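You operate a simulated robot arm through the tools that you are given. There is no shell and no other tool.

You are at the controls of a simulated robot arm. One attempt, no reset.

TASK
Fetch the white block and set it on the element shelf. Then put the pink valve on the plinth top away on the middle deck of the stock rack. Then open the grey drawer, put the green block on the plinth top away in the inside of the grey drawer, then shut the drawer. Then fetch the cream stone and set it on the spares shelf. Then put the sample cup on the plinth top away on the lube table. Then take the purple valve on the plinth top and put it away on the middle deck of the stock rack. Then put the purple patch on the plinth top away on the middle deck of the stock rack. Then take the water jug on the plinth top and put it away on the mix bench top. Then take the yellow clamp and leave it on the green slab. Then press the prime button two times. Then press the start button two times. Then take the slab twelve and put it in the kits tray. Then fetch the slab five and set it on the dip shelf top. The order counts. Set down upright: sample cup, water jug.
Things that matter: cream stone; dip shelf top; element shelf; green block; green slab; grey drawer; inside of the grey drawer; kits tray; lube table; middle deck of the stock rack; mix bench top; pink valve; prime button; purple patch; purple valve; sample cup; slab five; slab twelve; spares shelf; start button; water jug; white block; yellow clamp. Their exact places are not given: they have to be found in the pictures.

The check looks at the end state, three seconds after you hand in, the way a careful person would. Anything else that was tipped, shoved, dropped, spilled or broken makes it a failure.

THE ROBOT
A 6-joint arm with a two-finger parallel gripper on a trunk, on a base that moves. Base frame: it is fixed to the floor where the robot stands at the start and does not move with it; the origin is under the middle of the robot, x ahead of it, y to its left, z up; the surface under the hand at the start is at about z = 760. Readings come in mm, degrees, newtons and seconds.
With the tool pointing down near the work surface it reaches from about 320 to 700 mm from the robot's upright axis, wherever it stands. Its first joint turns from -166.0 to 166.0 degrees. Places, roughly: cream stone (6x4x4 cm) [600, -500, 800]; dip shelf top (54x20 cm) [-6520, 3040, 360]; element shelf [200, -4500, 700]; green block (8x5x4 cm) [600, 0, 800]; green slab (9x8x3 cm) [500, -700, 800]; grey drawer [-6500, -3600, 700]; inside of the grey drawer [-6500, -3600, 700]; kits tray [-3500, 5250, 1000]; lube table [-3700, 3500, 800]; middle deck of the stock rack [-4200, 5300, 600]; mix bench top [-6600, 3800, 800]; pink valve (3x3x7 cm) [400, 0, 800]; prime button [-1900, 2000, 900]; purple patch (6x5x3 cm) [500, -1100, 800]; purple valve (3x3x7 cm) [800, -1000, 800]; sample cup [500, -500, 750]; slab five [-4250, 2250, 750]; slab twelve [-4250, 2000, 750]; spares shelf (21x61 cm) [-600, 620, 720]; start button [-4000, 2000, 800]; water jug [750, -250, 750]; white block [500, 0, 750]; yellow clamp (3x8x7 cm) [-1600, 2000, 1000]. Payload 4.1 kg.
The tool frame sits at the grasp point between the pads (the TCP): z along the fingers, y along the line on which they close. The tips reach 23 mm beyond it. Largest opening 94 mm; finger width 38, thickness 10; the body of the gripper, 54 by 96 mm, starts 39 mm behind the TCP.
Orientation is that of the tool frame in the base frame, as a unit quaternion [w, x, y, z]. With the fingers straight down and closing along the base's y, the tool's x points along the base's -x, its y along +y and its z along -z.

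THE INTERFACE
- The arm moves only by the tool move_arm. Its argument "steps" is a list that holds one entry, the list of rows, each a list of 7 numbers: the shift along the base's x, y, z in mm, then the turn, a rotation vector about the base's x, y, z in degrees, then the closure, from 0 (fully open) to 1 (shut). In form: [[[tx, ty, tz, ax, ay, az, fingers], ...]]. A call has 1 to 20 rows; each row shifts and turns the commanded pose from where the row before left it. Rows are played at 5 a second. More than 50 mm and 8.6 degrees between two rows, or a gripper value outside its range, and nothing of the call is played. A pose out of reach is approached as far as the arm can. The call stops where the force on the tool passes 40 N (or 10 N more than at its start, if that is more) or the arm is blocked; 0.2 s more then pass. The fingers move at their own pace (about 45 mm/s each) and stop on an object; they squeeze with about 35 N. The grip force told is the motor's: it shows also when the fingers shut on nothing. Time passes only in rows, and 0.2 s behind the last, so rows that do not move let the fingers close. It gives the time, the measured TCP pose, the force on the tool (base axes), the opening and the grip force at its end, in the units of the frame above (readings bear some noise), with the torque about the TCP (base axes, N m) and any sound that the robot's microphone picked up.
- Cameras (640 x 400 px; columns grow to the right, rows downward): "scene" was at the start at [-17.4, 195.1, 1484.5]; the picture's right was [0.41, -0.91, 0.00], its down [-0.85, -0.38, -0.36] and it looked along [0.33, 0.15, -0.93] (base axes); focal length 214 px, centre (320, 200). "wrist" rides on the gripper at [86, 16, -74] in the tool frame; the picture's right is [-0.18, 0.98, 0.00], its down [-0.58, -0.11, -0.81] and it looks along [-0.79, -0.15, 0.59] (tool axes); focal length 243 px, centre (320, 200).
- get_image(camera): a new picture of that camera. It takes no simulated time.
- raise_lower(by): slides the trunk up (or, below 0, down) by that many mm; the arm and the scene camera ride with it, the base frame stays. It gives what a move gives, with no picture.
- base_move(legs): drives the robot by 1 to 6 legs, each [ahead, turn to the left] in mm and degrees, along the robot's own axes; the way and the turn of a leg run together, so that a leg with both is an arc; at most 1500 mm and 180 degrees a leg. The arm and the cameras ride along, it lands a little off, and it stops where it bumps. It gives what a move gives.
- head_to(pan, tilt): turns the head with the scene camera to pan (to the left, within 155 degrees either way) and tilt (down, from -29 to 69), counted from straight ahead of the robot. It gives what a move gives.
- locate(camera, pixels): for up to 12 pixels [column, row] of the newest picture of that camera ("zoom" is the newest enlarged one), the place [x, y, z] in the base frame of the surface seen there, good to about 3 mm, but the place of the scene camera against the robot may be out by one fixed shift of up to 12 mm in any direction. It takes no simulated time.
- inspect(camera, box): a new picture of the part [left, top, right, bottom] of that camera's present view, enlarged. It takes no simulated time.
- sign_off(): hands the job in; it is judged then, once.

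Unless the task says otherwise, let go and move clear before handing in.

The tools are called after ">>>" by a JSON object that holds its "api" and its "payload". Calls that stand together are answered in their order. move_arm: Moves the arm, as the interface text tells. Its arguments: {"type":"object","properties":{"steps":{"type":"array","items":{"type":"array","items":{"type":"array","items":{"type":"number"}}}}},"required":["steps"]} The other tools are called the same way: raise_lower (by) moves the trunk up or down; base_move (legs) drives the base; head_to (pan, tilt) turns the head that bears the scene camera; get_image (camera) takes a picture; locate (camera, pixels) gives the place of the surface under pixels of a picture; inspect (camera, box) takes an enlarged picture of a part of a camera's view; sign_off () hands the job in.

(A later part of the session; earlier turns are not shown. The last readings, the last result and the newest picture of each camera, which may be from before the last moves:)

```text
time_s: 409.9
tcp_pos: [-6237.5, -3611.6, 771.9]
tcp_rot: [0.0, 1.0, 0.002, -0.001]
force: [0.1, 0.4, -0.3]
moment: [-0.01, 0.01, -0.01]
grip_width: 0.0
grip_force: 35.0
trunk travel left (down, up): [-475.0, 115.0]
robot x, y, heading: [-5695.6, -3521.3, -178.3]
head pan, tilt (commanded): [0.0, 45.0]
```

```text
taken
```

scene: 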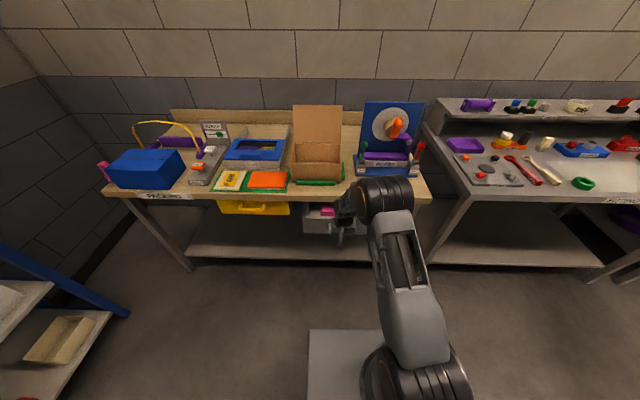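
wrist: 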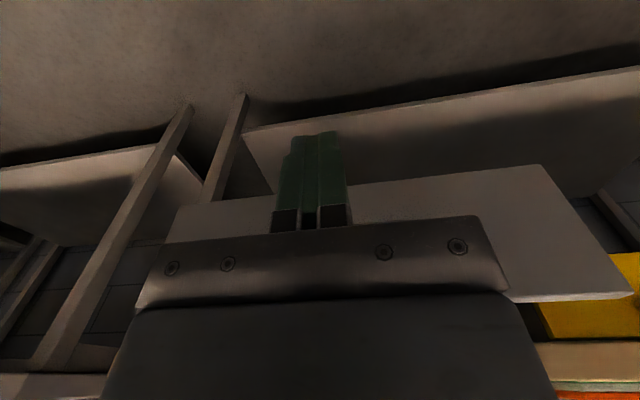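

The drawer is sliding shut. Continuing until it closes (force rise expected near x≈-6345).

>>> {"api": "move_arm", "payload": {"steps": [[[-15, 0, 0, 0, 0, 0, 1], [-15, 0, 0, 0, 0, 0, 1], [-15, 0, 0, 0, 0, 0, 1], [-15, 0, 0, 0, 0, 0, 1], [-15, 0, 0, 0, 0, 0, 1], [-15, 0, 0, 0, 0, 0, 1], [-8, 0, 0, 0, 0, 0, 1], [-5, 0, 0, 0, 0, 0, 1], [-4, 0, 0, 0, 0, 0, 1], [-3, 0, 0, 0, 0, 0, 1], [-3, 0, 0, 0, 0, 0, 1], [0, 0, 0, 0, 0, 0, 1]]]}}

>>> {"api": "get_image", "payload": {"camera": "scene"}}

>>> {"api": "get_image", "payload": {"camera": "wrist"}}

```text
time_s: 412.3
tcp_pos: [-6343.9, -3612.3, 769.1]
tcp_rot: [-0.001, 1.0, 0.002, 0.008]
force: [16.5, 0.4, 7.3]
moment: [0.05, 0.17, -0.16]
grip_width: 0.0
grip_force: 35.4
trunk travel left (down, up): [-475.0, 115.0]
robot x, y, heading: [-5694.9, -3518.6, -178.0]
head pan, tilt (commanded): [0.0, 45.0]
stopped in row 11: the force on the tool passed its limit at 45 N (the readings are from after the stop); the commanded pose is now the measured one
```

```text
taken
```

scene: 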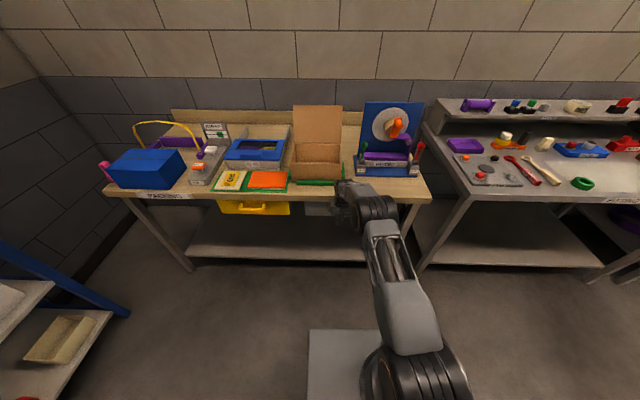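

```text
taken
```

wrist: 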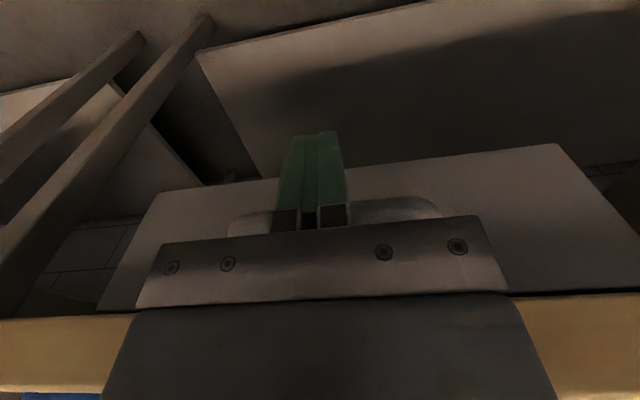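

Force rose at x=-6344, as expected for fully shut. Backing off and rising, then checking the drawer.

>>> {"api": "move_arm", "payload": {"steps": [[[15, 0, 0, 0, 0, 0, 1], [25, 0, 0, 0, 0, 0, 1], [30, 0, 0, 0, 0, 0, 1], [30, 0, 20, 0, 0, 0, 1], [20, 10, 40, 0, 0, 0, 1], [10, 20, 45, 0, 0, 0, 0.5], [10, 20, 45, 0, 0, 0, 0], [0, 20, 45, 0, 0, 0, 0], [0, 0, 45, 0, 0, 0, 0], [0, 0, 20, 0, 0, 0, 0]]]}}

>>> {"api": "inspect", "payload": {"camera": "scene", "box": [190, 160, 450, 280]}}

```text
refused: row 6 steps farther than a row can; nothing moved
```

```text
2.46 times, centred on (320, 220) of scene
```

zoom: 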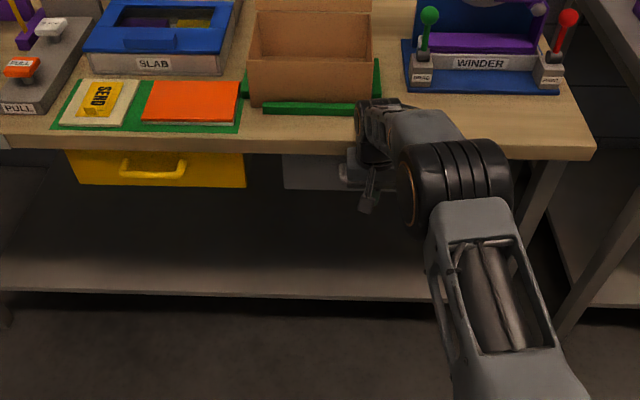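

The drawer front looks flush like the yellow one; the last retreat was refused for a step just over 50 mm. Repeating with smaller steps.

>>> {"api": "move_arm", "payload": {"steps": [[[15, 0, 0, 0, 0, 0, 1], [25, 0, 0, 0, 0, 0, 1], [30, 0, 0, 0, 0, 0, 1], [30, 0, 20, 0, 0, 0, 1], [20, 10, 40, 0, 0, 0, 1], [10, 20, 40, 0, 0, 0, 0.5], [10, 20, 40, 0, 0, 0, 0], [0, 20, 40, 0, 0, 0, 0], [0, 0, 45, 0, 0, 0, 0], [0, 0, 25, 0, 0, 0, 0]]]}}

>>> {"api": "inspect", "payload": {"camera": "scene", "box": [190, 160, 450, 280]}}

>>> {"api": "locate", "payload": {"camera": "zoom", "pixels": [[300, 170], [90, 175], [420, 185], [360, 185]]}}

```text
time_s: 414.5
tcp_pos: [-6205.0, -3542.6, 1020.0]
tcp_rot: [-0.001, 1.0, 0.001, 0.007]
force: [0.7, -0.8, -0.2]
moment: [0.0, 0.01, 0.0]
grip_width: 94.2
grip_force: 0.1
trunk travel left (down, up): [-475.0, 115.0]
robot x, y, heading: [-5693.2, -3516.8, -178.2]
head pan, tilt (commanded): [0.0, 45.0]
```

```text
2.46 times, centred on (320, 220) of scene
```

zoom: 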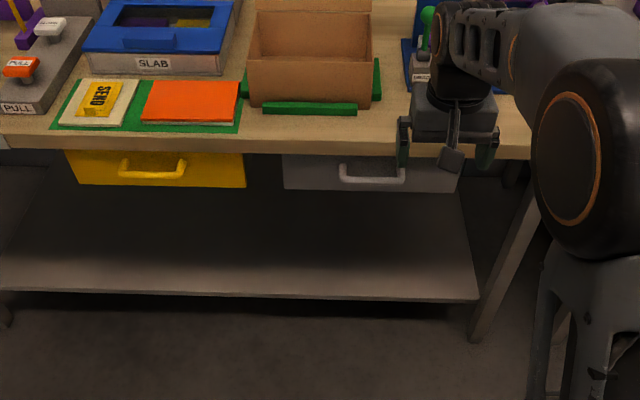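

```text
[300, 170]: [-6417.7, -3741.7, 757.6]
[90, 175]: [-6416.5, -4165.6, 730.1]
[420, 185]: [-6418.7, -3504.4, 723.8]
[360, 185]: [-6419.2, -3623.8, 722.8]
```

The grey drawer front is flush at x≈-6418, same as before opening, so it's shut. Next is the cream stone: I'll retract the arm and drive back up the west corridor.

>>> {"api": "move_arm", "payload": {"steps": [[[40, 10, 10, 0, 0, 0, 0], [40, 10, 10, 0, 0, 0, 0], [0, 0, 0, 0, 0, 0, 0]]]}}

>>> {"api": "base_move", "payload": {"legs": [[0, -90.6], [1500, 0], [1500, 0], [1500, 0], [190, 0]]}}

```text
time_s: 415.3
tcp_pos: [-6124.7, -3522.9, 1041.5]
tcp_rot: [-0.001, 1.0, 0.002, 0.006]
force: [0.7, -0.6, -0.2]
moment: [-0.02, -0.01, 0.01]
grip_width: 94.0
grip_force: 0.0
trunk travel left (down, up): [-475.0, 115.0]
robot x, y, heading: [-5697.1, -3521.3, -178.0]
head pan, tilt (commanded): [0.0, 45.0]
```

```text
time_s: 441.5
tcp_pos: [-5752.3, 1527.5, 1041.1]
tcp_rot: [-0.004, -0.698, 0.716, -0.005]
force: [0.0, -0.5, 0.2]
moment: [0.0, 0.0, 0.02]
grip_width: 94.0
grip_force: 0.2
trunk travel left (down, up): [-475.0, 115.0]
robot x, y, heading: [-5763.0, 1099.5, 90.3]
head pan, tilt (commanded): [0.0, 45.0]
```

At (-5763,1100, 90°). Next legs: east past the fence end, then south-east to the aisle.

>>> {"api": "base_move", "payload": {"legs": [[0, -86.3], [1286, 0], [0, -83.2], [1490, 0], [0, 79.5]]}}

```text
time_s: 465.4
tcp_pos: [-3736.2, -195.1, 1040.8]
tcp_rot: [-0.006, 0.0, 1.0, -0.001]
force: [0.3, -0.7, -0.1]
moment: [-0.01, 0.0, -0.01]
grip_width: 93.9
grip_force: 0.0
trunk travel left (down, up): [-475.0, 115.0]
robot x, y, heading: [-4165.9, -197.2, 1.7]
head pan, tilt (commanded): [0.0, 45.0]
```

At (-4166,-197, 1.7°). Driving east to about (-20,-380), in front of the stone's part of the plinth.

>>> {"api": "base_move", "payload": {"legs": [[0, -4.2], [1500, 0], [1500, 0], [1140, 0]]}}

>>> {"api": "get_image", "payload": {"camera": "scene"}}

>>> {"api": "get_image", "payload": {"camera": "wrist"}}

```text
time_s: 485.7
tcp_pos: [385.8, -438.3, 1039.3]
tcp_rot: [-0.006, 0.045, 0.999, 0.0]
force: [0.3, -0.1, 0.2]
moment: [-0.01, 0.0, 0.0]
grip_width: 94.0
grip_force: 0.0
trunk travel left (down, up): [-475.0, 115.0]
robot x, y, heading: [-43.7, -399.5, -3.3]
head pan, tilt (commanded): [0.0, 45.0]
```

```text
taken
```

scene: 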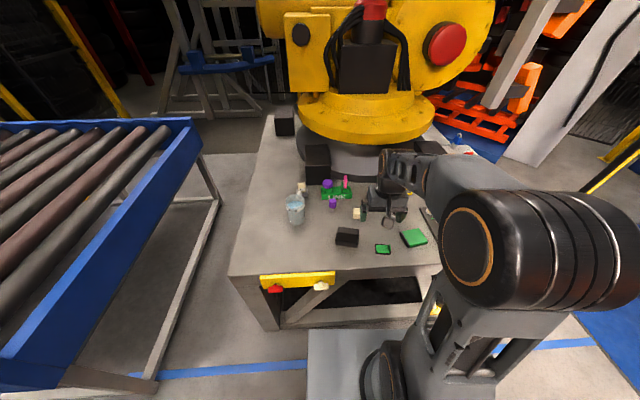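

```text
taken
```

wrist: 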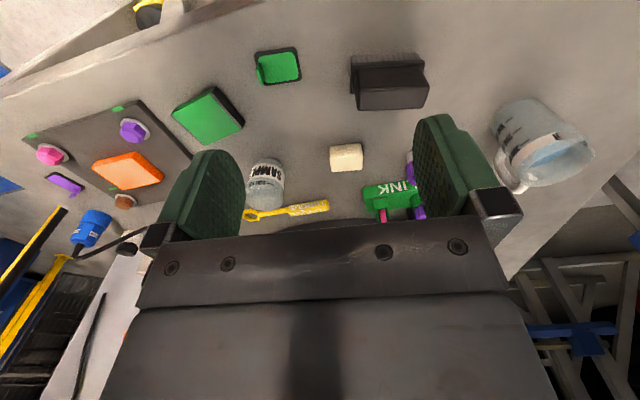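

Good view: the cream stone is at wrist (347,157), the sample cup at (265,185) and LINK tray at (390,195). I'll zoom and locate.

>>> {"api": "inspect", "payload": {"camera": "wrist", "box": [230, 90, 440, 225]}}

>>> {"api": "locate", "payload": {"camera": "zoom", "pixels": [[308, 175], [400, 165], [402, 215], [310, 230], [355, 200], [308, 165], [398, 160], [350, 190]]}}

```text
2.96 times, centred on (335, 158) of wrist
```

zoom: 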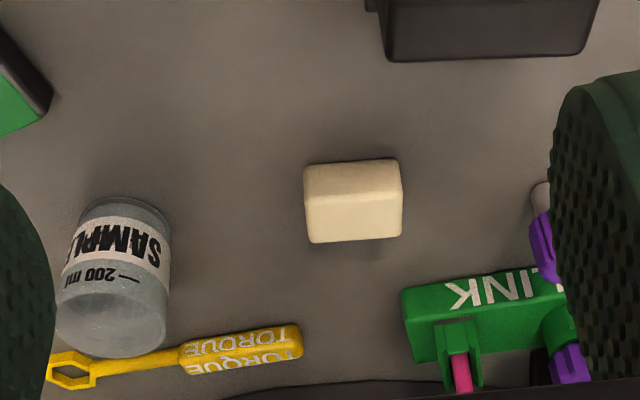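

```text
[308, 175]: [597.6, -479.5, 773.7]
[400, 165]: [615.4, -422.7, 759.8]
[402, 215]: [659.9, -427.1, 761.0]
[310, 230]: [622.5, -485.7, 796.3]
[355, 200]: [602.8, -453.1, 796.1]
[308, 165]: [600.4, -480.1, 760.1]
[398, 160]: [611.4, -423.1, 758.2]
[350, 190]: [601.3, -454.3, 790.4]
```

I'll locate the stone's top corners and the neighbours (LINK corner, purple part, cup edge) for finger clearance.

>>> {"api": "locate", "payload": {"camera": "zoom", "pixels": [[308, 203], [399, 196], [400, 234], [313, 239], [405, 290], [410, 360], [540, 190], [540, 240], [170, 240], [165, 330], [300, 340], [480, 275]]}}

```text
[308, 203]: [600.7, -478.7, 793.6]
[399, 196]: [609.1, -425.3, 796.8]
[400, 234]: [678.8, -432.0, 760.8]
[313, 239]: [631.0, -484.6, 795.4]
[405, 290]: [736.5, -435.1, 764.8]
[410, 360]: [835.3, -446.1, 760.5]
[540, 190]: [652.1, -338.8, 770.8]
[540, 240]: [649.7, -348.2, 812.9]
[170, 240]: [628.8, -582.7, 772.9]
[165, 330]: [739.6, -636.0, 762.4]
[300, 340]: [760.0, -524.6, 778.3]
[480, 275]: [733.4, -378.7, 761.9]
```

The stone's centre is about (620,-455), top z≈796, turned ~9°. I'll hover above it with the fingers at ~78 mm and aligned.

>>> {"api": "move_arm", "payload": {"steps": [[[39, -2.8, -26.5, 0, -0.7, 0, 0.15], [39, -2.8, -26.5, 0, 0, -4, 0.15], [39, -2.8, -26.5, 0, 0, 0, 0.15], [39, -2.8, -26.5, 0, 0, 0, 0.15], [39, -2.8, -26.5, 0, 0, 0, 0.15], [39, -2.8, -26.5, 0, 0, 0, 0.15], [0, 0, 0, 0, 0, 0, 0.15]]]}}

>>> {"api": "get_image", "payload": {"camera": "wrist"}}

```text
time_s: 487.3
tcp_pos: [619.7, -456.1, 880.5]
tcp_rot: [-0.002, 0.081, 0.997, 0.0]
force: [-0.4, 0.5, 0.4]
moment: [-0.02, 0.04, -0.03]
grip_width: 79.7
grip_force: 0.1
trunk travel left (down, up): [-475.0, 115.0]
robot x, y, heading: [-42.8, -396.3, -3.5]
head pan, tilt (commanded): [0.0, 45.0]
```

```text
taken
```

wrist: 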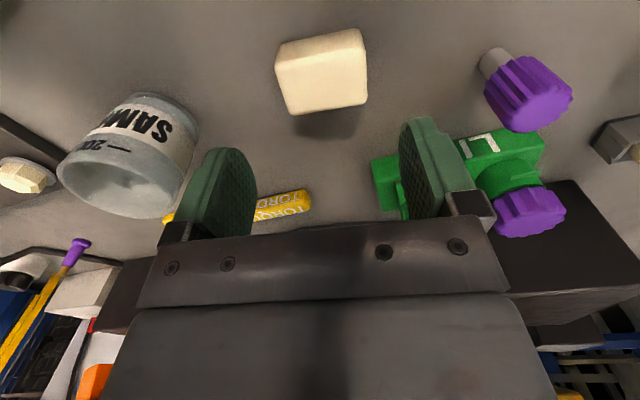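

The stone is centred; its neighbours are clear. Checking corners once, then descending.

>>> {"api": "locate", "payload": {"camera": "wrist", "pixels": [[278, 72], [362, 60], [366, 98], [292, 110], [490, 85], [465, 85]]}}

```text
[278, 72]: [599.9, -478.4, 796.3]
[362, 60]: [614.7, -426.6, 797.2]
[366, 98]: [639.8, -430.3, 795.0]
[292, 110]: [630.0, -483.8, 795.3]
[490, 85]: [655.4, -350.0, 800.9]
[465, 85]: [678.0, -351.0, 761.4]
```

Centre (621,-455), axis ~13°. Small yaw fix, descend to z≈786 and close.

>>> {"api": "move_arm", "payload": {"steps": [[[1, 1, -34, 0, 0, -3, 0.15], [0, 0, -34, 0, 0, 0, 0.15], [0, 0, -26, 0, 0, 0, 0.15], [0, 0, 0, 0, 0, 0, 0.15], [0, 0, 0, 0, 0, 0, 1], [0, 0, 0, 0, 0, 0, 1], [0, 0, 0, 0, 0, 0, 1], [0, 0, 0, 0, 0, 0, 1]]]}}

>>> {"api": "get_image", "payload": {"camera": "wrist"}}

```text
time_s: 489.1
tcp_pos: [622.8, -455.2, 786.3]
tcp_rot: [-0.001, 0.106, 0.994, -0.001]
force: [0.4, 0.2, 0.5]
moment: [-0.05, -0.01, 0.03]
grip_width: 59.6
grip_force: 34.7
trunk travel left (down, up): [-475.0, 115.0]
robot x, y, heading: [-39.8, -404.7, -3.1]
head pan, tilt (commanded): [0.0, 45.0]
```

```text
taken
```

wrist: 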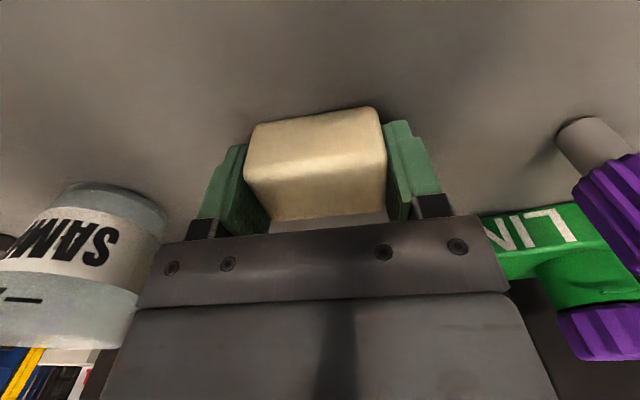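

Stone gripped at 59.6 mm. Lifting straight up, retracting, and then driving to the spares shelf.

>>> {"api": "move_arm", "payload": {"steps": [[[0, 0, 40, 0, 0, 0, 1], [0, 0, 50, 0, 0, 0, 1], [0, 0, 50, 0, 0, 0, 1], [-35, 0, 30, 0, 0, 0, 1], [-40, 4, 25, 0, 0, 0, 1], [-40, 4, 20, 0, 0, 0, 1], [-40, 4, 20, 0, 0, 0, 1], [-40, 4, 15, 0, 0, 0, 1], [-35, 4, 10, 0, 0, 0, 1], [0, 0, 0, 0, 0, 0, 1]]]}}

>>> {"api": "base_move", "payload": {"legs": [[-100, 0], [0, 140]]}}

```text
time_s: 491.3
tcp_pos: [387.7, -435.8, 1046.3]
tcp_rot: [0.001, 0.105, 0.994, -0.001]
force: [0.0, -0.7, -2.3]
moment: [-0.02, 0.01, 0.01]
grip_width: 59.5
grip_force: 35.4
trunk travel left (down, up): [-475.0, 115.0]
robot x, y, heading: [-42.4, -400.3, -3.4]
head pan, tilt (commanded): [0.0, 45.0]
```

```text
time_s: 498.2
tcp_pos: [-454.0, -91.6, 1047.2]
tcp_rot: [-0.001, 0.898, -0.439, 0.001]
force: [-0.4, 0.8, -2.4]
moment: [0.01, -0.01, 0.01]
grip_width: 59.6
grip_force: 34.9
trunk travel left (down, up): [-475.0, 115.0]
robot x, y, heading: [-146.1, -393.9, 136.7]
head pan, tilt (commanded): [0.0, 45.0]
```

Heading 136.7°; driving ~600 mm to stand before the spares shelf and turning to face it.

>>> {"api": "base_move", "payload": {"legs": [[600, 0], [0, -46]]}}

>>> {"api": "get_image", "payload": {"camera": "scene"}}

>>> {"api": "get_image", "payload": {"camera": "wrist"}}

```text
time_s: 503.8
tcp_pos: [-580.2, 455.1, 1046.7]
tcp_rot: [0.0, -0.655, 0.756, -0.001]
force: [0.6, 0.2, -2.6]
moment: [0.0, 0.0, 0.0]
grip_width: 59.7
grip_force: 35.0
trunk travel left (down, up): [-475.0, 115.0]
robot x, y, heading: [-584.8, 22.5, 90.6]
head pan, tilt (commanded): [0.0, 45.0]
```

```text
taken
```

scene: 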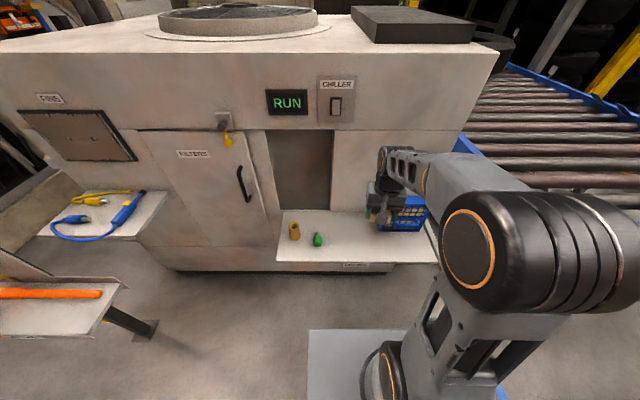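

```text
taken
```

wrist: 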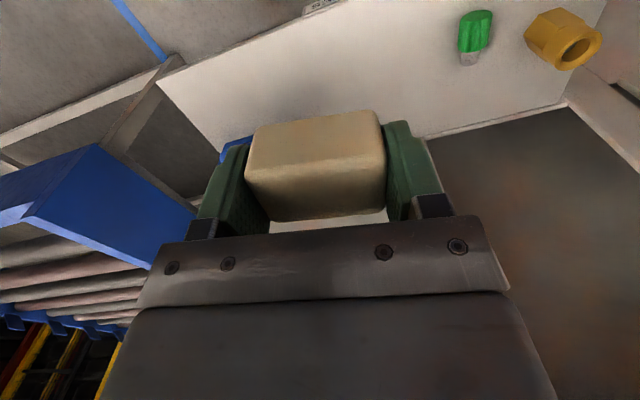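

The shelf (labelled SPARES) holds a gold nut (565,38), a green part (475,35) and the blue crate at right. I'll locate the free stretch between them.

>>> {"api": "locate", "payload": {"camera": "wrist", "pixels": [[475, 20], [465, 50], [420, 40], [350, 60], [300, 80], [240, 80], [180, 70], [420, 110], [300, 40], [460, 110], [235, 140]]}}

>>> {"api": "inspect", "payload": {"camera": "scene", "box": [260, 160, 460, 285]}}

>>> {"api": "locate", "payload": {"camera": "zoom", "pixels": [[180, 255], [250, 255], [310, 235], [350, 320], [60, 310], [360, 200], [400, 180], [450, 240], [530, 250], [200, 190], [550, 300]]}}

```text
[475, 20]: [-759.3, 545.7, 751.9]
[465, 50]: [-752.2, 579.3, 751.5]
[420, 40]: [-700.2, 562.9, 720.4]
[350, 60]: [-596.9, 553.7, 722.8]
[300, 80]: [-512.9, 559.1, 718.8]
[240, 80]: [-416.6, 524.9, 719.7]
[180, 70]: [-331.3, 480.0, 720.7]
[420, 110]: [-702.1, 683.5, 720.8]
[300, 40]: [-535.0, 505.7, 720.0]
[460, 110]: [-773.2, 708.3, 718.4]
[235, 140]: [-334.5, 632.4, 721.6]
```

```text
3.20 times, centred on (360, 222) of scene
```

zoom: 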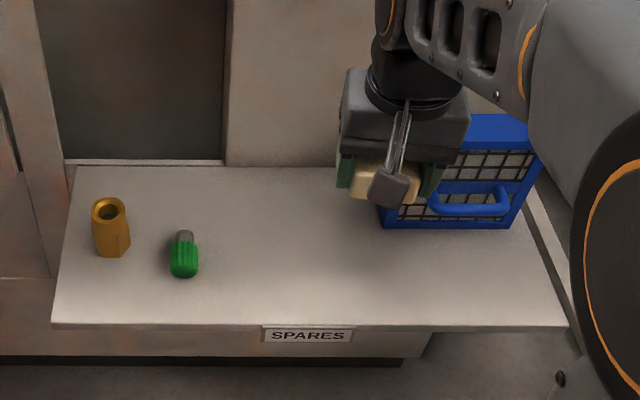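

```text
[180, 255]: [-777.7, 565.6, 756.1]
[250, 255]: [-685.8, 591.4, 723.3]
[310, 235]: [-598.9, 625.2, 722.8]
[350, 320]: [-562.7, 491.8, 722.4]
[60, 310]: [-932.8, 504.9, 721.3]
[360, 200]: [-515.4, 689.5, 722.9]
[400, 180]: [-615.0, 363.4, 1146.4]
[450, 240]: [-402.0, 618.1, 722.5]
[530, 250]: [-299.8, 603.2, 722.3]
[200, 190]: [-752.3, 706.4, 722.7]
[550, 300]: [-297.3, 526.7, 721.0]
```

Free space is around (-600,590) on the shelf at z≈720. Moving over it and down toward z≈830.

>>> {"api": "move_arm", "payload": {"steps": [[[-3.3, 22.5, -36, 0, 0, 0, 1], [-3.3, 22.5, -36, 0, 0, 0, 1], [-3.3, 22.5, -36, 0, 0, 0, 1], [-3.3, 22.5, -36, 0, 0, 0, 1], [-3.3, 22.5, -36, 0, 0, 0, 1], [-3.3, 22.5, -36, 0, 0, 0, 1], [0, 0, -40, 0, 0, 0, 1], [0, 0, -30, 0, 0, 0, 1], [0, 0, 0, 0, 0, 0, 1]]]}}

>>> {"api": "get_image", "payload": {"camera": "wrist"}}

```text
time_s: 505.8
tcp_pos: [-601.8, 591.3, 759.0]
tcp_rot: [0.001, -0.655, 0.756, -0.001]
force: [0.2, 0.0, -2.8]
moment: [0.01, -0.02, -0.02]
grip_width: 59.7
grip_force: 35.2
trunk travel left (down, up): [-475.0, 115.0]
robot x, y, heading: [-587.0, 24.2, 90.6]
head pan, tilt (commanded): [0.0, 45.0]
```

```text
taken
```

wrist: 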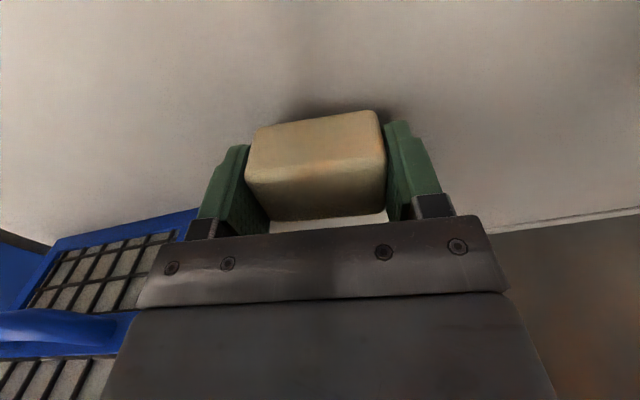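

Over free shelf. Lowering to contact.

>>> {"api": "move_arm", "payload": {"steps": [[[0, 0, -7, 0, 0, 0, 1], [0, 0, -4, 0, 0, 0, 1], [0, 0, -1.5, 0, 0, 0, 1], [0, 0, 0, 0, 0, 0, 1]]]}}

```text
time_s: 506.8
tcp_pos: [-601.4, 590.5, 747.0]
tcp_rot: [0.001, -0.655, 0.756, -0.001]
force: [-0.9, 0.3, -2.8]
moment: [-0.02, 0.0, 0.0]
grip_width: 59.9
grip_force: 34.5
trunk travel left (down, up): [-475.0, 115.0]
robot x, y, heading: [-585.6, 23.5, 90.5]
head pan, tilt (commanded): [0.0, 45.0]
```

>>> {"api": "move_arm", "payload": {"steps": [[[0, 0, -1, 0, 0, 0, 1], [0, 0, -1, 0, 0, 0, 1], [0, 0, 0, 0, 0, 0, 1]]]}}

```text
time_s: 507.6
tcp_pos: [-601.2, 591.0, 746.0]
tcp_rot: [0.001, -0.655, 0.756, 0.0]
force: [-0.4, 0.0, -2.4]
moment: [0.02, -0.01, 0.02]
grip_width: 59.8
grip_force: 35.1
trunk travel left (down, up): [-475.0, 115.0]
robot x, y, heading: [-586.3, 21.8, 90.5]
head pan, tilt (commanded): [0.0, 45.0]
```

>>> {"api": "move_arm", "payload": {"steps": [[[0, 0, -1, 0, 0, 0, 1], [0, 0, -1, 0, 0, 0, 1], [0, 0, 0, 0, 0, 0, 1]]]}}

```text
time_s: 508.4
tcp_pos: [-601.6, 591.0, 745.3]
tcp_rot: [-0.001, -0.655, 0.755, 0.0]
force: [0.9, -3.3, 11.4]
moment: [-0.27, 0.18, 0.07]
grip_width: 59.7
grip_force: 34.7
trunk travel left (down, up): [-475.0, 115.0]
robot x, y, heading: [-583.4, 21.3, 90.4]
head pan, tilt (commanded): [0.0, 45.0]
```

Contact (11 N). Opening and lifting away.

>>> {"api": "move_arm", "payload": {"steps": [[[0, 0, 0, 0, 0, 0, 0.12], [0, 0, 0, 0, 0, 0, 0.12], [0, 0, 0, 0, 0, 0, 0.12], [0, 0, 25, 0, 0, 0, 0.12], [0, 0, 40, 0, 0, 0, 0.12], [0, 0, 48, 0, 0, 0, 0], [0, 0, 48, 0, 0, 0, 0], [5, -30, 35, 0, 0, 0, 0], [5, -35, 32, 0, 0, 0, 0], [5, -35, 30, 0, 0, 0, 0], [5, -35, 30, 0, 0, 0, 0], [0, 0, 0, 0, 0, 0, 0]]]}}

>>> {"api": "get_image", "payload": {"camera": "scene"}}

>>> {"api": "get_image", "payload": {"camera": "wrist"}}

```text
time_s: 511.0
tcp_pos: [-582.3, 456.5, 1030.8]
tcp_rot: [0.001, -0.655, 0.756, -0.001]
force: [-0.1, -0.1, -0.4]
moment: [-0.01, 0.02, 0.02]
grip_width: 93.9
grip_force: 0.1
trunk travel left (down, up): [-475.0, 115.0]
robot x, y, heading: [-584.9, 21.6, 90.2]
head pan, tilt (commanded): [0.0, 45.0]
```

```text
taken
```

scene: 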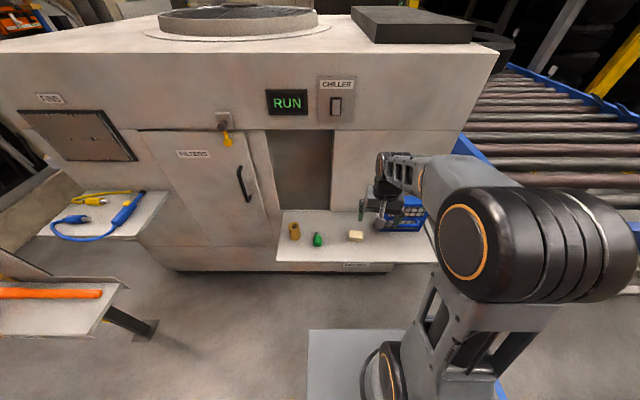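

```text
taken
```

wrist: 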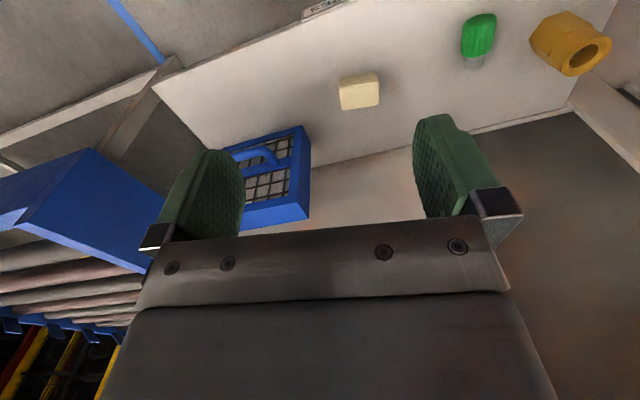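

The stone stands on the spares shelf (wrist (358,90)). Next is the sample cup: driving back to the plinth.

>>> {"api": "base_move", "payload": {"legs": [[0, -133.5], [770, 0], [0, 43]]}}

>>> {"api": "get_image", "payload": {"camera": "wrist"}}

>>> {"api": "get_image", "payload": {"camera": "scene"}}

```text
time_s: 522.5
tcp_pos: [426.4, -472.9, 1029.6]
tcp_rot: [0.0, 0.06, 0.998, -0.002]
force: [0.3, 0.2, 0.0]
moment: [0.03, 0.02, 0.0]
grip_width: 94.1
grip_force: 0.1
trunk travel left (down, up): [-475.0, 115.0]
robot x, y, heading: [-8.3, -480.4, 2.2]
head pan, tilt (commanded): [0.0, 45.0]
```

```text
taken
```

wrist: 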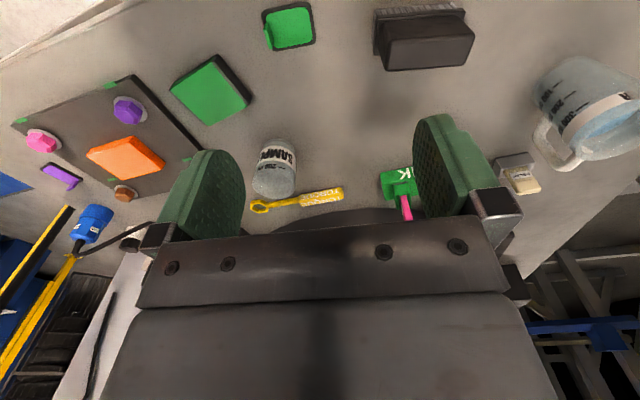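

```text
taken
```

scene: 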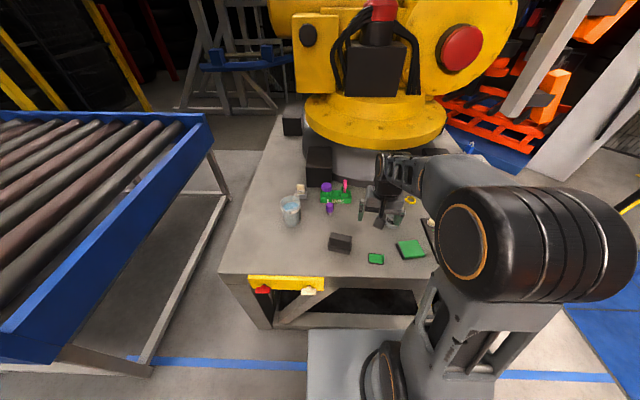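

>>> {"api": "inspect", "payload": {"camera": "wrist", "box": [230, 120, 350, 220]}}

>>> {"api": "locate", "payload": {"camera": "zoom", "pixels": [[235, 130], [150, 150], [330, 150], [240, 200], [140, 260], [230, 330], [330, 280], [240, 110], [180, 370], [240, 290], [240, 350]]}}

```text
4.00 times, centred on (290, 170) of wrist
```

zoom: 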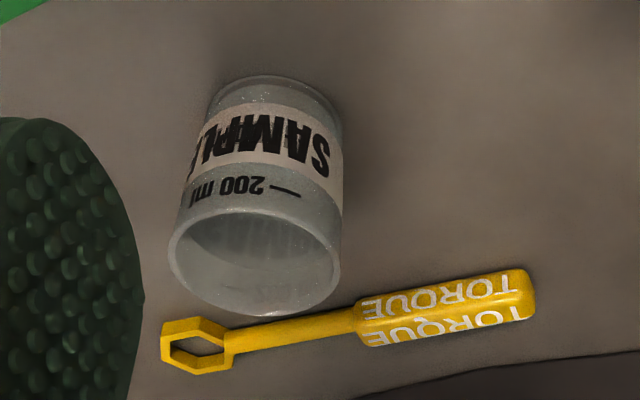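

```text
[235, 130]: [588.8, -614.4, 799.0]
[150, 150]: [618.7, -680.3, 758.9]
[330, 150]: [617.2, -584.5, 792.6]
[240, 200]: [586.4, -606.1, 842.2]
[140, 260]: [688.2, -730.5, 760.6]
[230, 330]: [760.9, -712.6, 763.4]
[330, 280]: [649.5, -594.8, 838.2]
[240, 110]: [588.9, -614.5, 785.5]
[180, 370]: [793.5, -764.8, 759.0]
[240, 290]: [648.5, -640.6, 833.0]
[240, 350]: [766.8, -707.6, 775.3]
```

The cup is open and upright. I'll locate its rim points to find the axis and diameter.

>>> {"api": "locate", "payload": {"camera": "zoom", "pixels": [[172, 250], [338, 255], [255, 210], [255, 314], [190, 220], [320, 215], [200, 295], [310, 300], [290, 80], [215, 100], [340, 130]]}}

```text
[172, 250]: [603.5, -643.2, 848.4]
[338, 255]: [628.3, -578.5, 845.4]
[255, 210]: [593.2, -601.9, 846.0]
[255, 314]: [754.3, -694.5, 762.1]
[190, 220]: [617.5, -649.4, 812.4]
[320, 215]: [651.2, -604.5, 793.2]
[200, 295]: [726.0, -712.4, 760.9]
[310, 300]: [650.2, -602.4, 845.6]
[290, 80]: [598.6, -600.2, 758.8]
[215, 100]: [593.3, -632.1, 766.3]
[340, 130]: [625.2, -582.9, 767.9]
```

The rim points suggest a ~70 mm cup near (618,-614). I'll move the camera squarely in front of it for a better fix.

>>> {"api": "move_arm", "payload": {"steps": [[[22.8, -27.8, -14, 0, 0, 6.9, 0], [22.8, -27.8, -14, 0, 0, 0, 0], [22.8, -27.8, -14, 0, 0, 0, 0], [22.8, -27.8, -14, 0, 0, 0, 0], [22.8, -27.8, -14, 0, 0, 0, 0], [0, 0, 0, 0, 0, 0, 0]]]}}

>>> {"api": "get_image", "payload": {"camera": "wrist"}}

>>> {"api": "inspect", "payload": {"camera": "wrist", "box": [240, 60, 400, 180]}}

```text
time_s: 523.9
tcp_pos: [539.7, -612.2, 961.9]
tcp_rot: [0.0, 0.0, 1.0, 0.0]
force: [0.4, -0.1, -0.9]
moment: [-0.01, 0.02, 0.04]
grip_width: 93.9
grip_force: 0.1
trunk travel left (down, up): [-475.0, 115.0]
robot x, y, heading: [-7.0, -480.0, 1.6]
head pan, tilt (commanded): [0.0, 45.0]
```

```text
taken
```

wrist: 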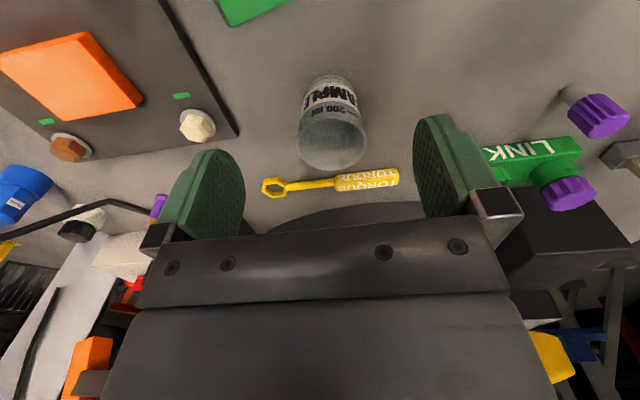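

```text
3.33 times, centred on (320, 120) of wrist
```

zoom: 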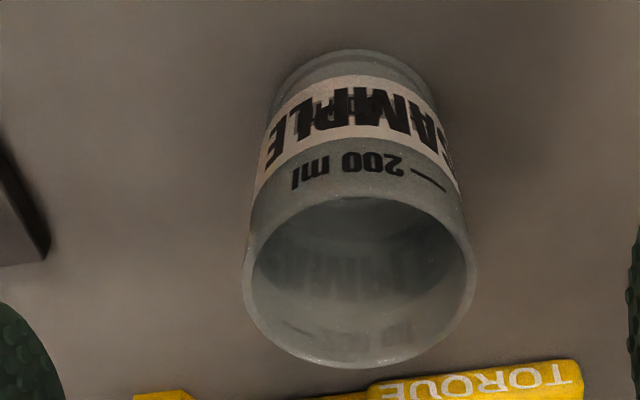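

By ray geometry the cup's axis is at about (617,-615), diameter ~70 mm, rim z≈846. I'll move over it and descend to z≈820 so the palm stays above the rim.

>>> {"api": "move_arm", "payload": {"steps": [[[39, -1.5, 0, 0, 0, 0, 0], [38, -1.3, 0, 0, 0, 0, 0], [0, 0, -40, 0, 0, 0, 0], [0, 0, -30, 0, 0, 0, 0], [0, 0, 0, 0, 0, 0, 0]]]}}

>>> {"api": "get_image", "payload": {"camera": "wrist"}}

```text
time_s: 525.1
tcp_pos: [619.0, -615.6, 889.9]
tcp_rot: [0.0, 0.0, 1.0, -0.001]
force: [0.8, 0.4, 0.1]
moment: [-0.01, 0.04, -0.01]
grip_width: 94.1
grip_force: 0.0
trunk travel left (down, up): [-475.0, 115.0]
robot x, y, heading: [-12.6, -482.9, 1.8]
head pan, tilt (commanded): [0.0, 45.0]
```

```text
taken
```

wrist: 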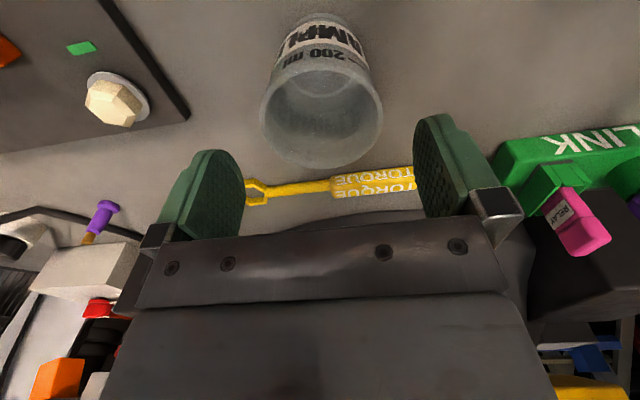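

The cup sits squarely between the open fingers. Descending to z≈820.

>>> {"api": "move_arm", "payload": {"steps": [[[-1, 1, -25, 0, 0, 0, 0], [0, 0, -25, 0, 0, 0, 0], [0, 0, -20, 0, 0, 0, 0], [0, 0, 0, 0, 0, 0, 0]]]}}

>>> {"api": "get_image", "payload": {"camera": "wrist"}}

```text
time_s: 526.1
tcp_pos: [618.0, -613.9, 819.7]
tcp_rot: [0.0, -0.002, 1.0, -0.001]
force: [0.6, -0.4, 0.1]
moment: [0.01, 0.0, 0.0]
grip_width: 94.1
grip_force: 0.1
trunk travel left (down, up): [-475.0, 115.0]
robot x, y, heading: [-6.0, -480.6, 1.8]
head pan, tilt (commanded): [0.0, 45.0]
```

```text
taken
```

wrist: 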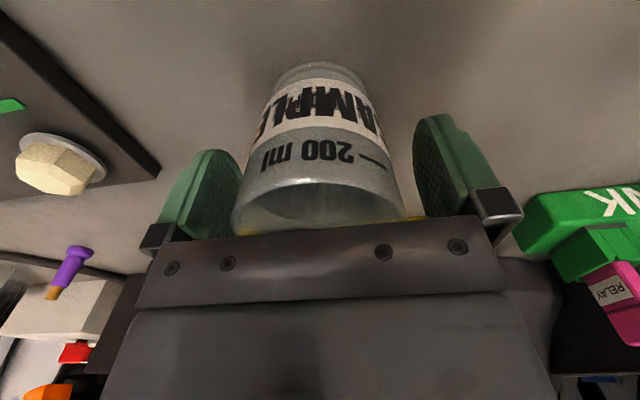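

The cup is between the pads. Closing gently (fingers stop on it).

>>> {"api": "move_arm", "payload": {"steps": [[[0, 0, 0, 0, 0, 0, 1], [0, 0, 0, 0, 0, 0, 1], [0, 0, 0, 0, 0, 0, 1], [0, 0, 0, 0, 0, 0, 1], [0, 0, 0, 0, 0, 0, 1]]]}}

>>> {"api": "get_image", "payload": {"camera": "wrist"}}

```text
time_s: 527.3
tcp_pos: [618.4, -614.9, 819.2]
tcp_rot: [0.0, -0.001, 1.0, -0.001]
force: [0.4, 0.3, 0.6]
moment: [0.03, 0.0, 0.0]
grip_width: 72.1
grip_force: 34.5
trunk travel left (down, up): [-475.0, 115.0]
robot x, y, heading: [-5.8, -480.2, 2.1]
head pan, tilt (commanded): [0.0, 45.0]
```

```text
taken
```

wrist: 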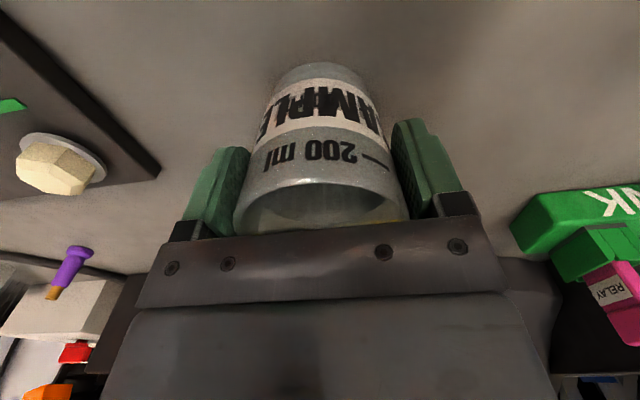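

The cup is held at 72 mm. Lifting it smoothly, retracting, then driving toward the lube table via the corridor.

>>> {"api": "move_arm", "payload": {"steps": [[[0, 0, 15, 0, 0, 0, 1], [0, 0, 30, 0, 0, 0, 1], [0, 0, 35, 0, 0, 0, 1], [0, 0, 35, 0, 0, 0, 1], [0, 0, 35, 0, 0, 0, 1], [-30, 15, 25, 0, 0, 0, 1], [-35, 20, 20, 0, 0, 0, 1], [-35, 20, 15, 0, 0, 0, 1], [-35, 20, 10, 0, 0, 0, 1], [-30, 20, 5, 0, 0, 0, 1], [-20, 15, 0, 0, 0, 0, 1], [0, 0, 0, 0, 0, 0, 1]]]}}

>>> {"api": "base_move", "payload": {"legs": [[-150, 0], [0, 167]]}}

>>> {"api": "get_image", "payload": {"camera": "wrist"}}

```text
time_s: 529.9
tcp_pos: [433.2, -503.8, 1045.9]
tcp_rot: [0.001, 0.0, 1.0, -0.001]
force: [-0.8, 0.6, -1.1]
moment: [0.0, 0.0, -0.04]
grip_width: 72.1
grip_force: 35.3
trunk travel left (down, up): [-475.0, 115.0]
robot x, y, heading: [-4.7, -480.4, 2.0]
head pan, tilt (commanded): [0.0, 45.0]
```

```text
time_s: 538.2
tcp_pos: [-586.2, -372.0, 1045.7]
tcp_rot: [-0.001, 0.995, -0.103, 0.0]
force: [0.0, 0.4, -0.8]
moment: [0.04, -0.02, 0.0]
grip_width: 71.0
grip_force: 35.2
trunk travel left (down, up): [-475.0, 115.0]
robot x, y, heading: [-158.5, -485.9, 170.1]
head pan, tilt (commanded): [0.0, 45.0]
```

```text
taken
```

wrist: 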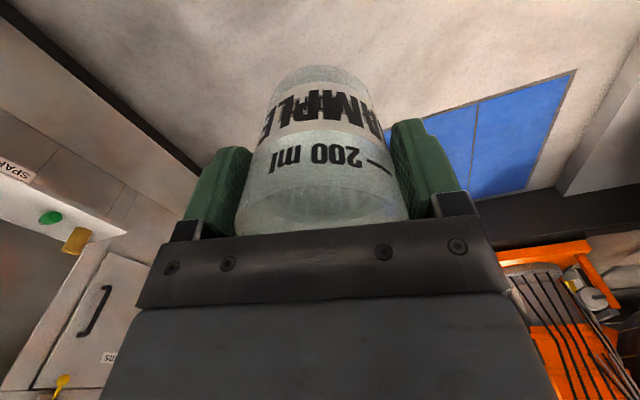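

The cup is steady. Driving along the aisle and up the corridor.

>>> {"api": "base_move", "payload": {"legs": [[1500, 0], [770, 0], [0, -79.3]]}}

>>> {"api": "base_move", "payload": {"legs": [[1500, 0], [1500, 0], [1000, 0]]}}

```text
time_s: 552.7
tcp_pos: [-2347.0, 324.3, 1044.6]
tcp_rot: [0.0, -0.702, 0.712, 0.0]
force: [-0.4, 0.2, -0.6]
moment: [0.03, 0.02, 0.01]
grip_width: 70.5
grip_force: 35.0
trunk travel left (down, up): [-475.0, 115.0]
robot x, y, heading: [-2380.0, -115.7, 91.1]
head pan, tilt (commanded): [0.0, 45.0]
```

```text
time_s: 571.8
tcp_pos: [-2332.8, 4287.9, 1045.2]
tcp_rot: [0.0, -0.694, 0.72, -0.001]
force: [0.3, 0.4, -1.4]
moment: [0.02, -0.03, -0.03]
grip_width: 70.2
grip_force: 35.3
trunk travel left (down, up): [-475.0, 115.0]
robot x, y, heading: [-2373.5, 3847.6, 89.6]
head pan, tilt (commanded): [0.0, 45.0]
```

The grip width has drifted from 72 to 70 mm, so I'll check the cup in the wrist view.

>>> {"api": "get_image", "payload": {"camera": "wrist"}}

>>> {"api": "head_to", "payload": {"pan": 75, "tilt": 30}}

>>> {"api": "get_image", "payload": {"camera": "scene"}}

```text
taken
```

wrist: 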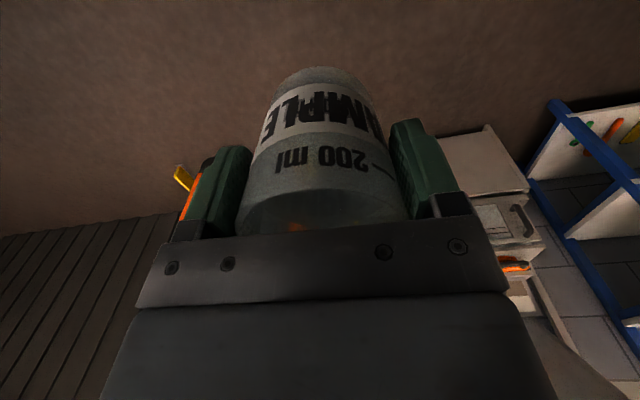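

```text
time_s: 573.3
tcp_pos: [-2332.4, 4286.8, 1045.1]
tcp_rot: [0.0, -0.693, 0.721, 0.0]
force: [0.6, 0.0, -0.2]
moment: [0.01, 0.02, 0.01]
grip_width: 70.2
grip_force: 35.0
trunk travel left (down, up): [-475.0, 115.0]
robot x, y, heading: [-2375.0, 3844.5, 89.5]
head pan, tilt (commanded): [75.0, 30.0]
```

```text
taken
```

scene: 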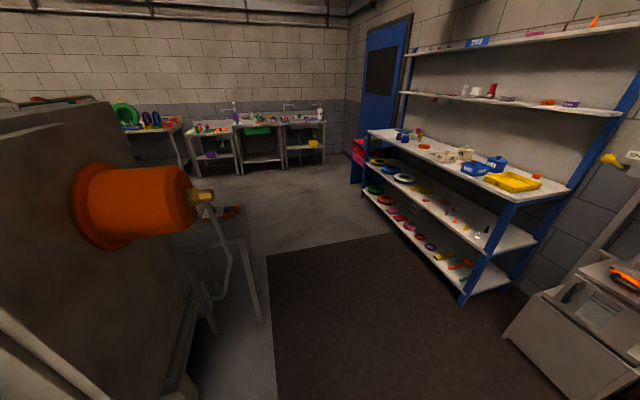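

The cup only rotated slightly in the grip. The lube table is left behind the grey machine (220,230); I'll drive round to its north side at about (-3500,4300).

>>> {"api": "base_move", "payload": {"legs": [[0, 68.5], [1200, 0]]}}

>>> {"api": "head_to", "payload": {"pan": 80, "tilt": 35}}

>>> {"api": "get_image", "payload": {"camera": "scene"}}

```text
time_s: 582.3
tcp_pos: [-3879.3, 4486.9, 1045.8]
tcp_rot: [-0.001, 0.98, -0.201, 0.0]
force: [0.4, -0.5, -0.6]
moment: [0.01, -0.01, 0.0]
grip_width: 70.5
grip_force: 35.4
trunk travel left (down, up): [-475.0, 115.0]
robot x, y, heading: [-3484.2, 4292.0, 158.6]
head pan, tilt (commanded): [75.0, 30.0]
```

```text
time_s: 583.0
tcp_pos: [-3879.4, 4487.4, 1044.3]
tcp_rot: [-0.001, 0.98, -0.201, -0.001]
force: [0.1, -0.5, -0.3]
moment: [-0.01, 0.02, 0.01]
grip_width: 70.1
grip_force: 35.3
trunk travel left (down, up): [-475.0, 115.0]
robot x, y, heading: [-3484.5, 4289.5, 158.5]
head pan, tilt (commanded): [80.0, 35.0]
```

```text
taken
```

scene: 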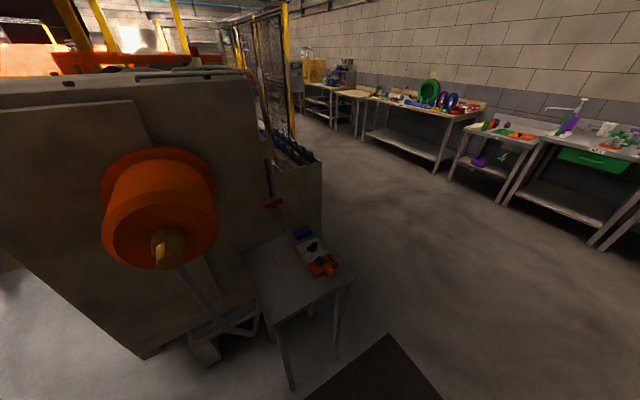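

The small grey lube table is at (295,275) with an orange/white part and a ring on it. I'll zoom and locate its free area.

>>> {"api": "inspect", "payload": {"camera": "scene", "box": [220, 190, 380, 320]}}

>>> {"api": "locate", "payload": {"camera": "zoom", "pixels": [[95, 210], [250, 360], [530, 265], [340, 150], [200, 300], [250, 260], [160, 250], [300, 320], [330, 250], [420, 320], [420, 270], [200, 180]]}}

```text
3.08 times, centred on (300, 255) of scene
```

zoom: 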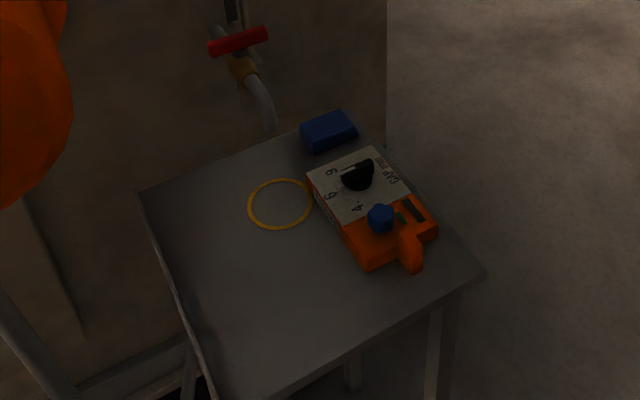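

```text
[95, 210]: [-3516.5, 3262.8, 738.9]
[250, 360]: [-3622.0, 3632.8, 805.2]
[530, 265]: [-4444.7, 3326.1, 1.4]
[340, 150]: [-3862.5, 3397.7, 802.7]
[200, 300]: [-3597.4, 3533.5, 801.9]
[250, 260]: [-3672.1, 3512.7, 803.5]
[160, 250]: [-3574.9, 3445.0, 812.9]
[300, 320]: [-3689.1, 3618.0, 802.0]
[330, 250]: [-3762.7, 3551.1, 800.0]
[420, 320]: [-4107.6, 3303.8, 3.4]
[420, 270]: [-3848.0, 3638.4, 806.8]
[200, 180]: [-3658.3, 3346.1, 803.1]
```

Table top z≈802, spanning roughly x -3590..-3950, y 3300..3680; the ring lies near (-3720,3430). I'll check where the orange nozzle and machine are relative to my approach.

>>> {"api": "locate", "payload": {"camera": "scene", "pixels": [[160, 210], [170, 250], [215, 200], [110, 220], [60, 150], [140, 110], [268, 205], [195, 300], [205, 350], [290, 385], [352, 280], [245, 250]]}}

>>> {"api": "locate", "payload": {"camera": "zoom", "pixels": [[140, 193], [218, 398], [482, 268], [300, 135], [280, 228], [250, 205], [312, 205], [280, 180], [365, 268], [310, 180], [235, 45], [265, 90]]}}

```text
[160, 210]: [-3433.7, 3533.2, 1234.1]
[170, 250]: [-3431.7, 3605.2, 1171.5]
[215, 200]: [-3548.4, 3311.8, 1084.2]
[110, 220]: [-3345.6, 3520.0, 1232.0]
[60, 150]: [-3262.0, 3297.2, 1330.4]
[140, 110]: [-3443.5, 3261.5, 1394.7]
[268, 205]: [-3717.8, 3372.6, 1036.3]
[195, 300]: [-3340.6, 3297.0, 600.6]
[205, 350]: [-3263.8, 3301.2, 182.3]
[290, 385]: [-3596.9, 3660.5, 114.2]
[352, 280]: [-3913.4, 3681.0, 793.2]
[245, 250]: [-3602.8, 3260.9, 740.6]
```

```text
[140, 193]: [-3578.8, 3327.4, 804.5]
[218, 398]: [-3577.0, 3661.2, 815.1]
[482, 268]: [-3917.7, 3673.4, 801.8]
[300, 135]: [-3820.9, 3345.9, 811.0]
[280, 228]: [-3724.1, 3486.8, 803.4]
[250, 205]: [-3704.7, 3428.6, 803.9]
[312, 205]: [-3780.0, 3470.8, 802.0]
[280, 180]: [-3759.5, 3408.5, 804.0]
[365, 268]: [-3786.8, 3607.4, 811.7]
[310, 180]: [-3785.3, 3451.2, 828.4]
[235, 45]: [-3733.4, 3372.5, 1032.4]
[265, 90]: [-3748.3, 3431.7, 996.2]
```

The table spans x -3918..-3578, y 3325..3675; the nozzle is at x>-3470 and the tap spout near (-3745,3430,1000). I'll place the cup at about (-3660,3585), standing north of the table facing -y.

>>> {"api": "base_move", "payload": {"legs": [[0, 53.5], [205, 0], [0, 58]]}}

>>> {"api": "head_to", "payload": {"pan": 10, "tilt": 50}}

>>> {"api": "get_image", "payload": {"camera": "scene"}}

>>> {"api": "get_image", "payload": {"camera": "wrist"}}

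```text
time_s: 589.5
tcp_pos: [-3693.8, 3744.0, 1044.2]
tcp_rot: [-0.001, 0.719, 0.695, 0.0]
force: [-0.4, 0.4, -0.6]
moment: [-0.03, 0.01, 0.0]
grip_width: 70.2
grip_force: 35.1
trunk travel left (down, up): [-475.0, 115.0]
robot x, y, heading: [-3652.1, 4184.3, -90.2]
head pan, tilt (commanded): [80.0, 35.0]
```

```text
time_s: 590.9
tcp_pos: [-3693.7, 3744.3, 1045.4]
tcp_rot: [-0.001, 0.719, 0.695, -0.001]
force: [-0.2, -0.3, -0.4]
moment: [0.01, 0.02, 0.0]
grip_width: 70.2
grip_force: 34.6
trunk travel left (down, up): [-475.0, 115.0]
robot x, y, heading: [-3657.1, 4184.0, -90.1]
head pan, tilt (commanded): [10.0, 50.0]
```

```text
taken
```

scene: 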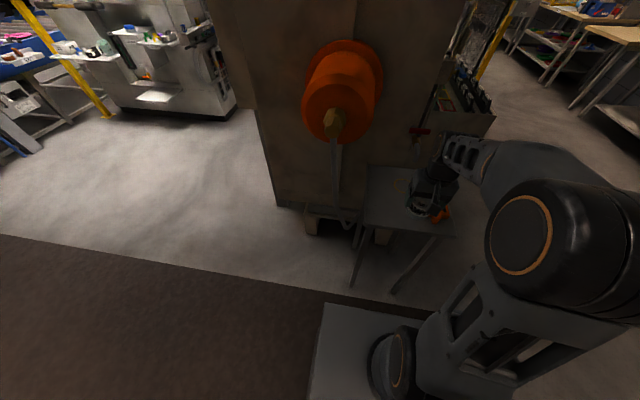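

```text
taken
```

wrist: 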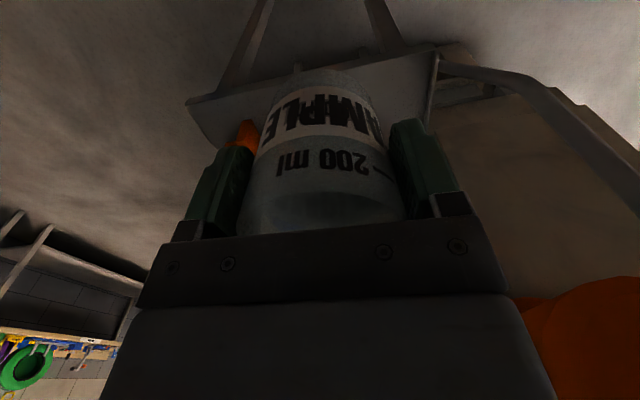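

I'll verify the table edges in the wrist view before moving in.

>>> {"api": "locate", "payload": {"camera": "wrist", "pixels": [[200, 110], [230, 120], [425, 70], [410, 100], [430, 55], [245, 130], [300, 72], [560, 350], [590, 290]]}}

>>> {"api": "locate", "payload": {"camera": "scene", "pixels": [[385, 220], [400, 225], [370, 175], [400, 183], [385, 200], [440, 232], [367, 222], [335, 115], [420, 130]]}}

```text
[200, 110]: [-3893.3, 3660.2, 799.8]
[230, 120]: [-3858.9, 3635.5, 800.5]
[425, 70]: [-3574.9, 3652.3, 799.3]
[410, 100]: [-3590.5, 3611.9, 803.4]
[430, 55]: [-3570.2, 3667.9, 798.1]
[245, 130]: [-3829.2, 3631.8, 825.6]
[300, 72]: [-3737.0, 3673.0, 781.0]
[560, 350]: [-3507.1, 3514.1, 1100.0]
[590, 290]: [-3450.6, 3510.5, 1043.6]
```

```text
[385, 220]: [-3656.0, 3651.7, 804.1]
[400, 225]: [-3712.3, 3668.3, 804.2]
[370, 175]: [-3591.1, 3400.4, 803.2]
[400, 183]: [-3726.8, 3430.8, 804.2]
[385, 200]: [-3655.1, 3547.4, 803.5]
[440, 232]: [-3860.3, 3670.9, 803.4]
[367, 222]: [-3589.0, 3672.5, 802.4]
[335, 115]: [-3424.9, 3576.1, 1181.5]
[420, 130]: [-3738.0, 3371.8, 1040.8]
```

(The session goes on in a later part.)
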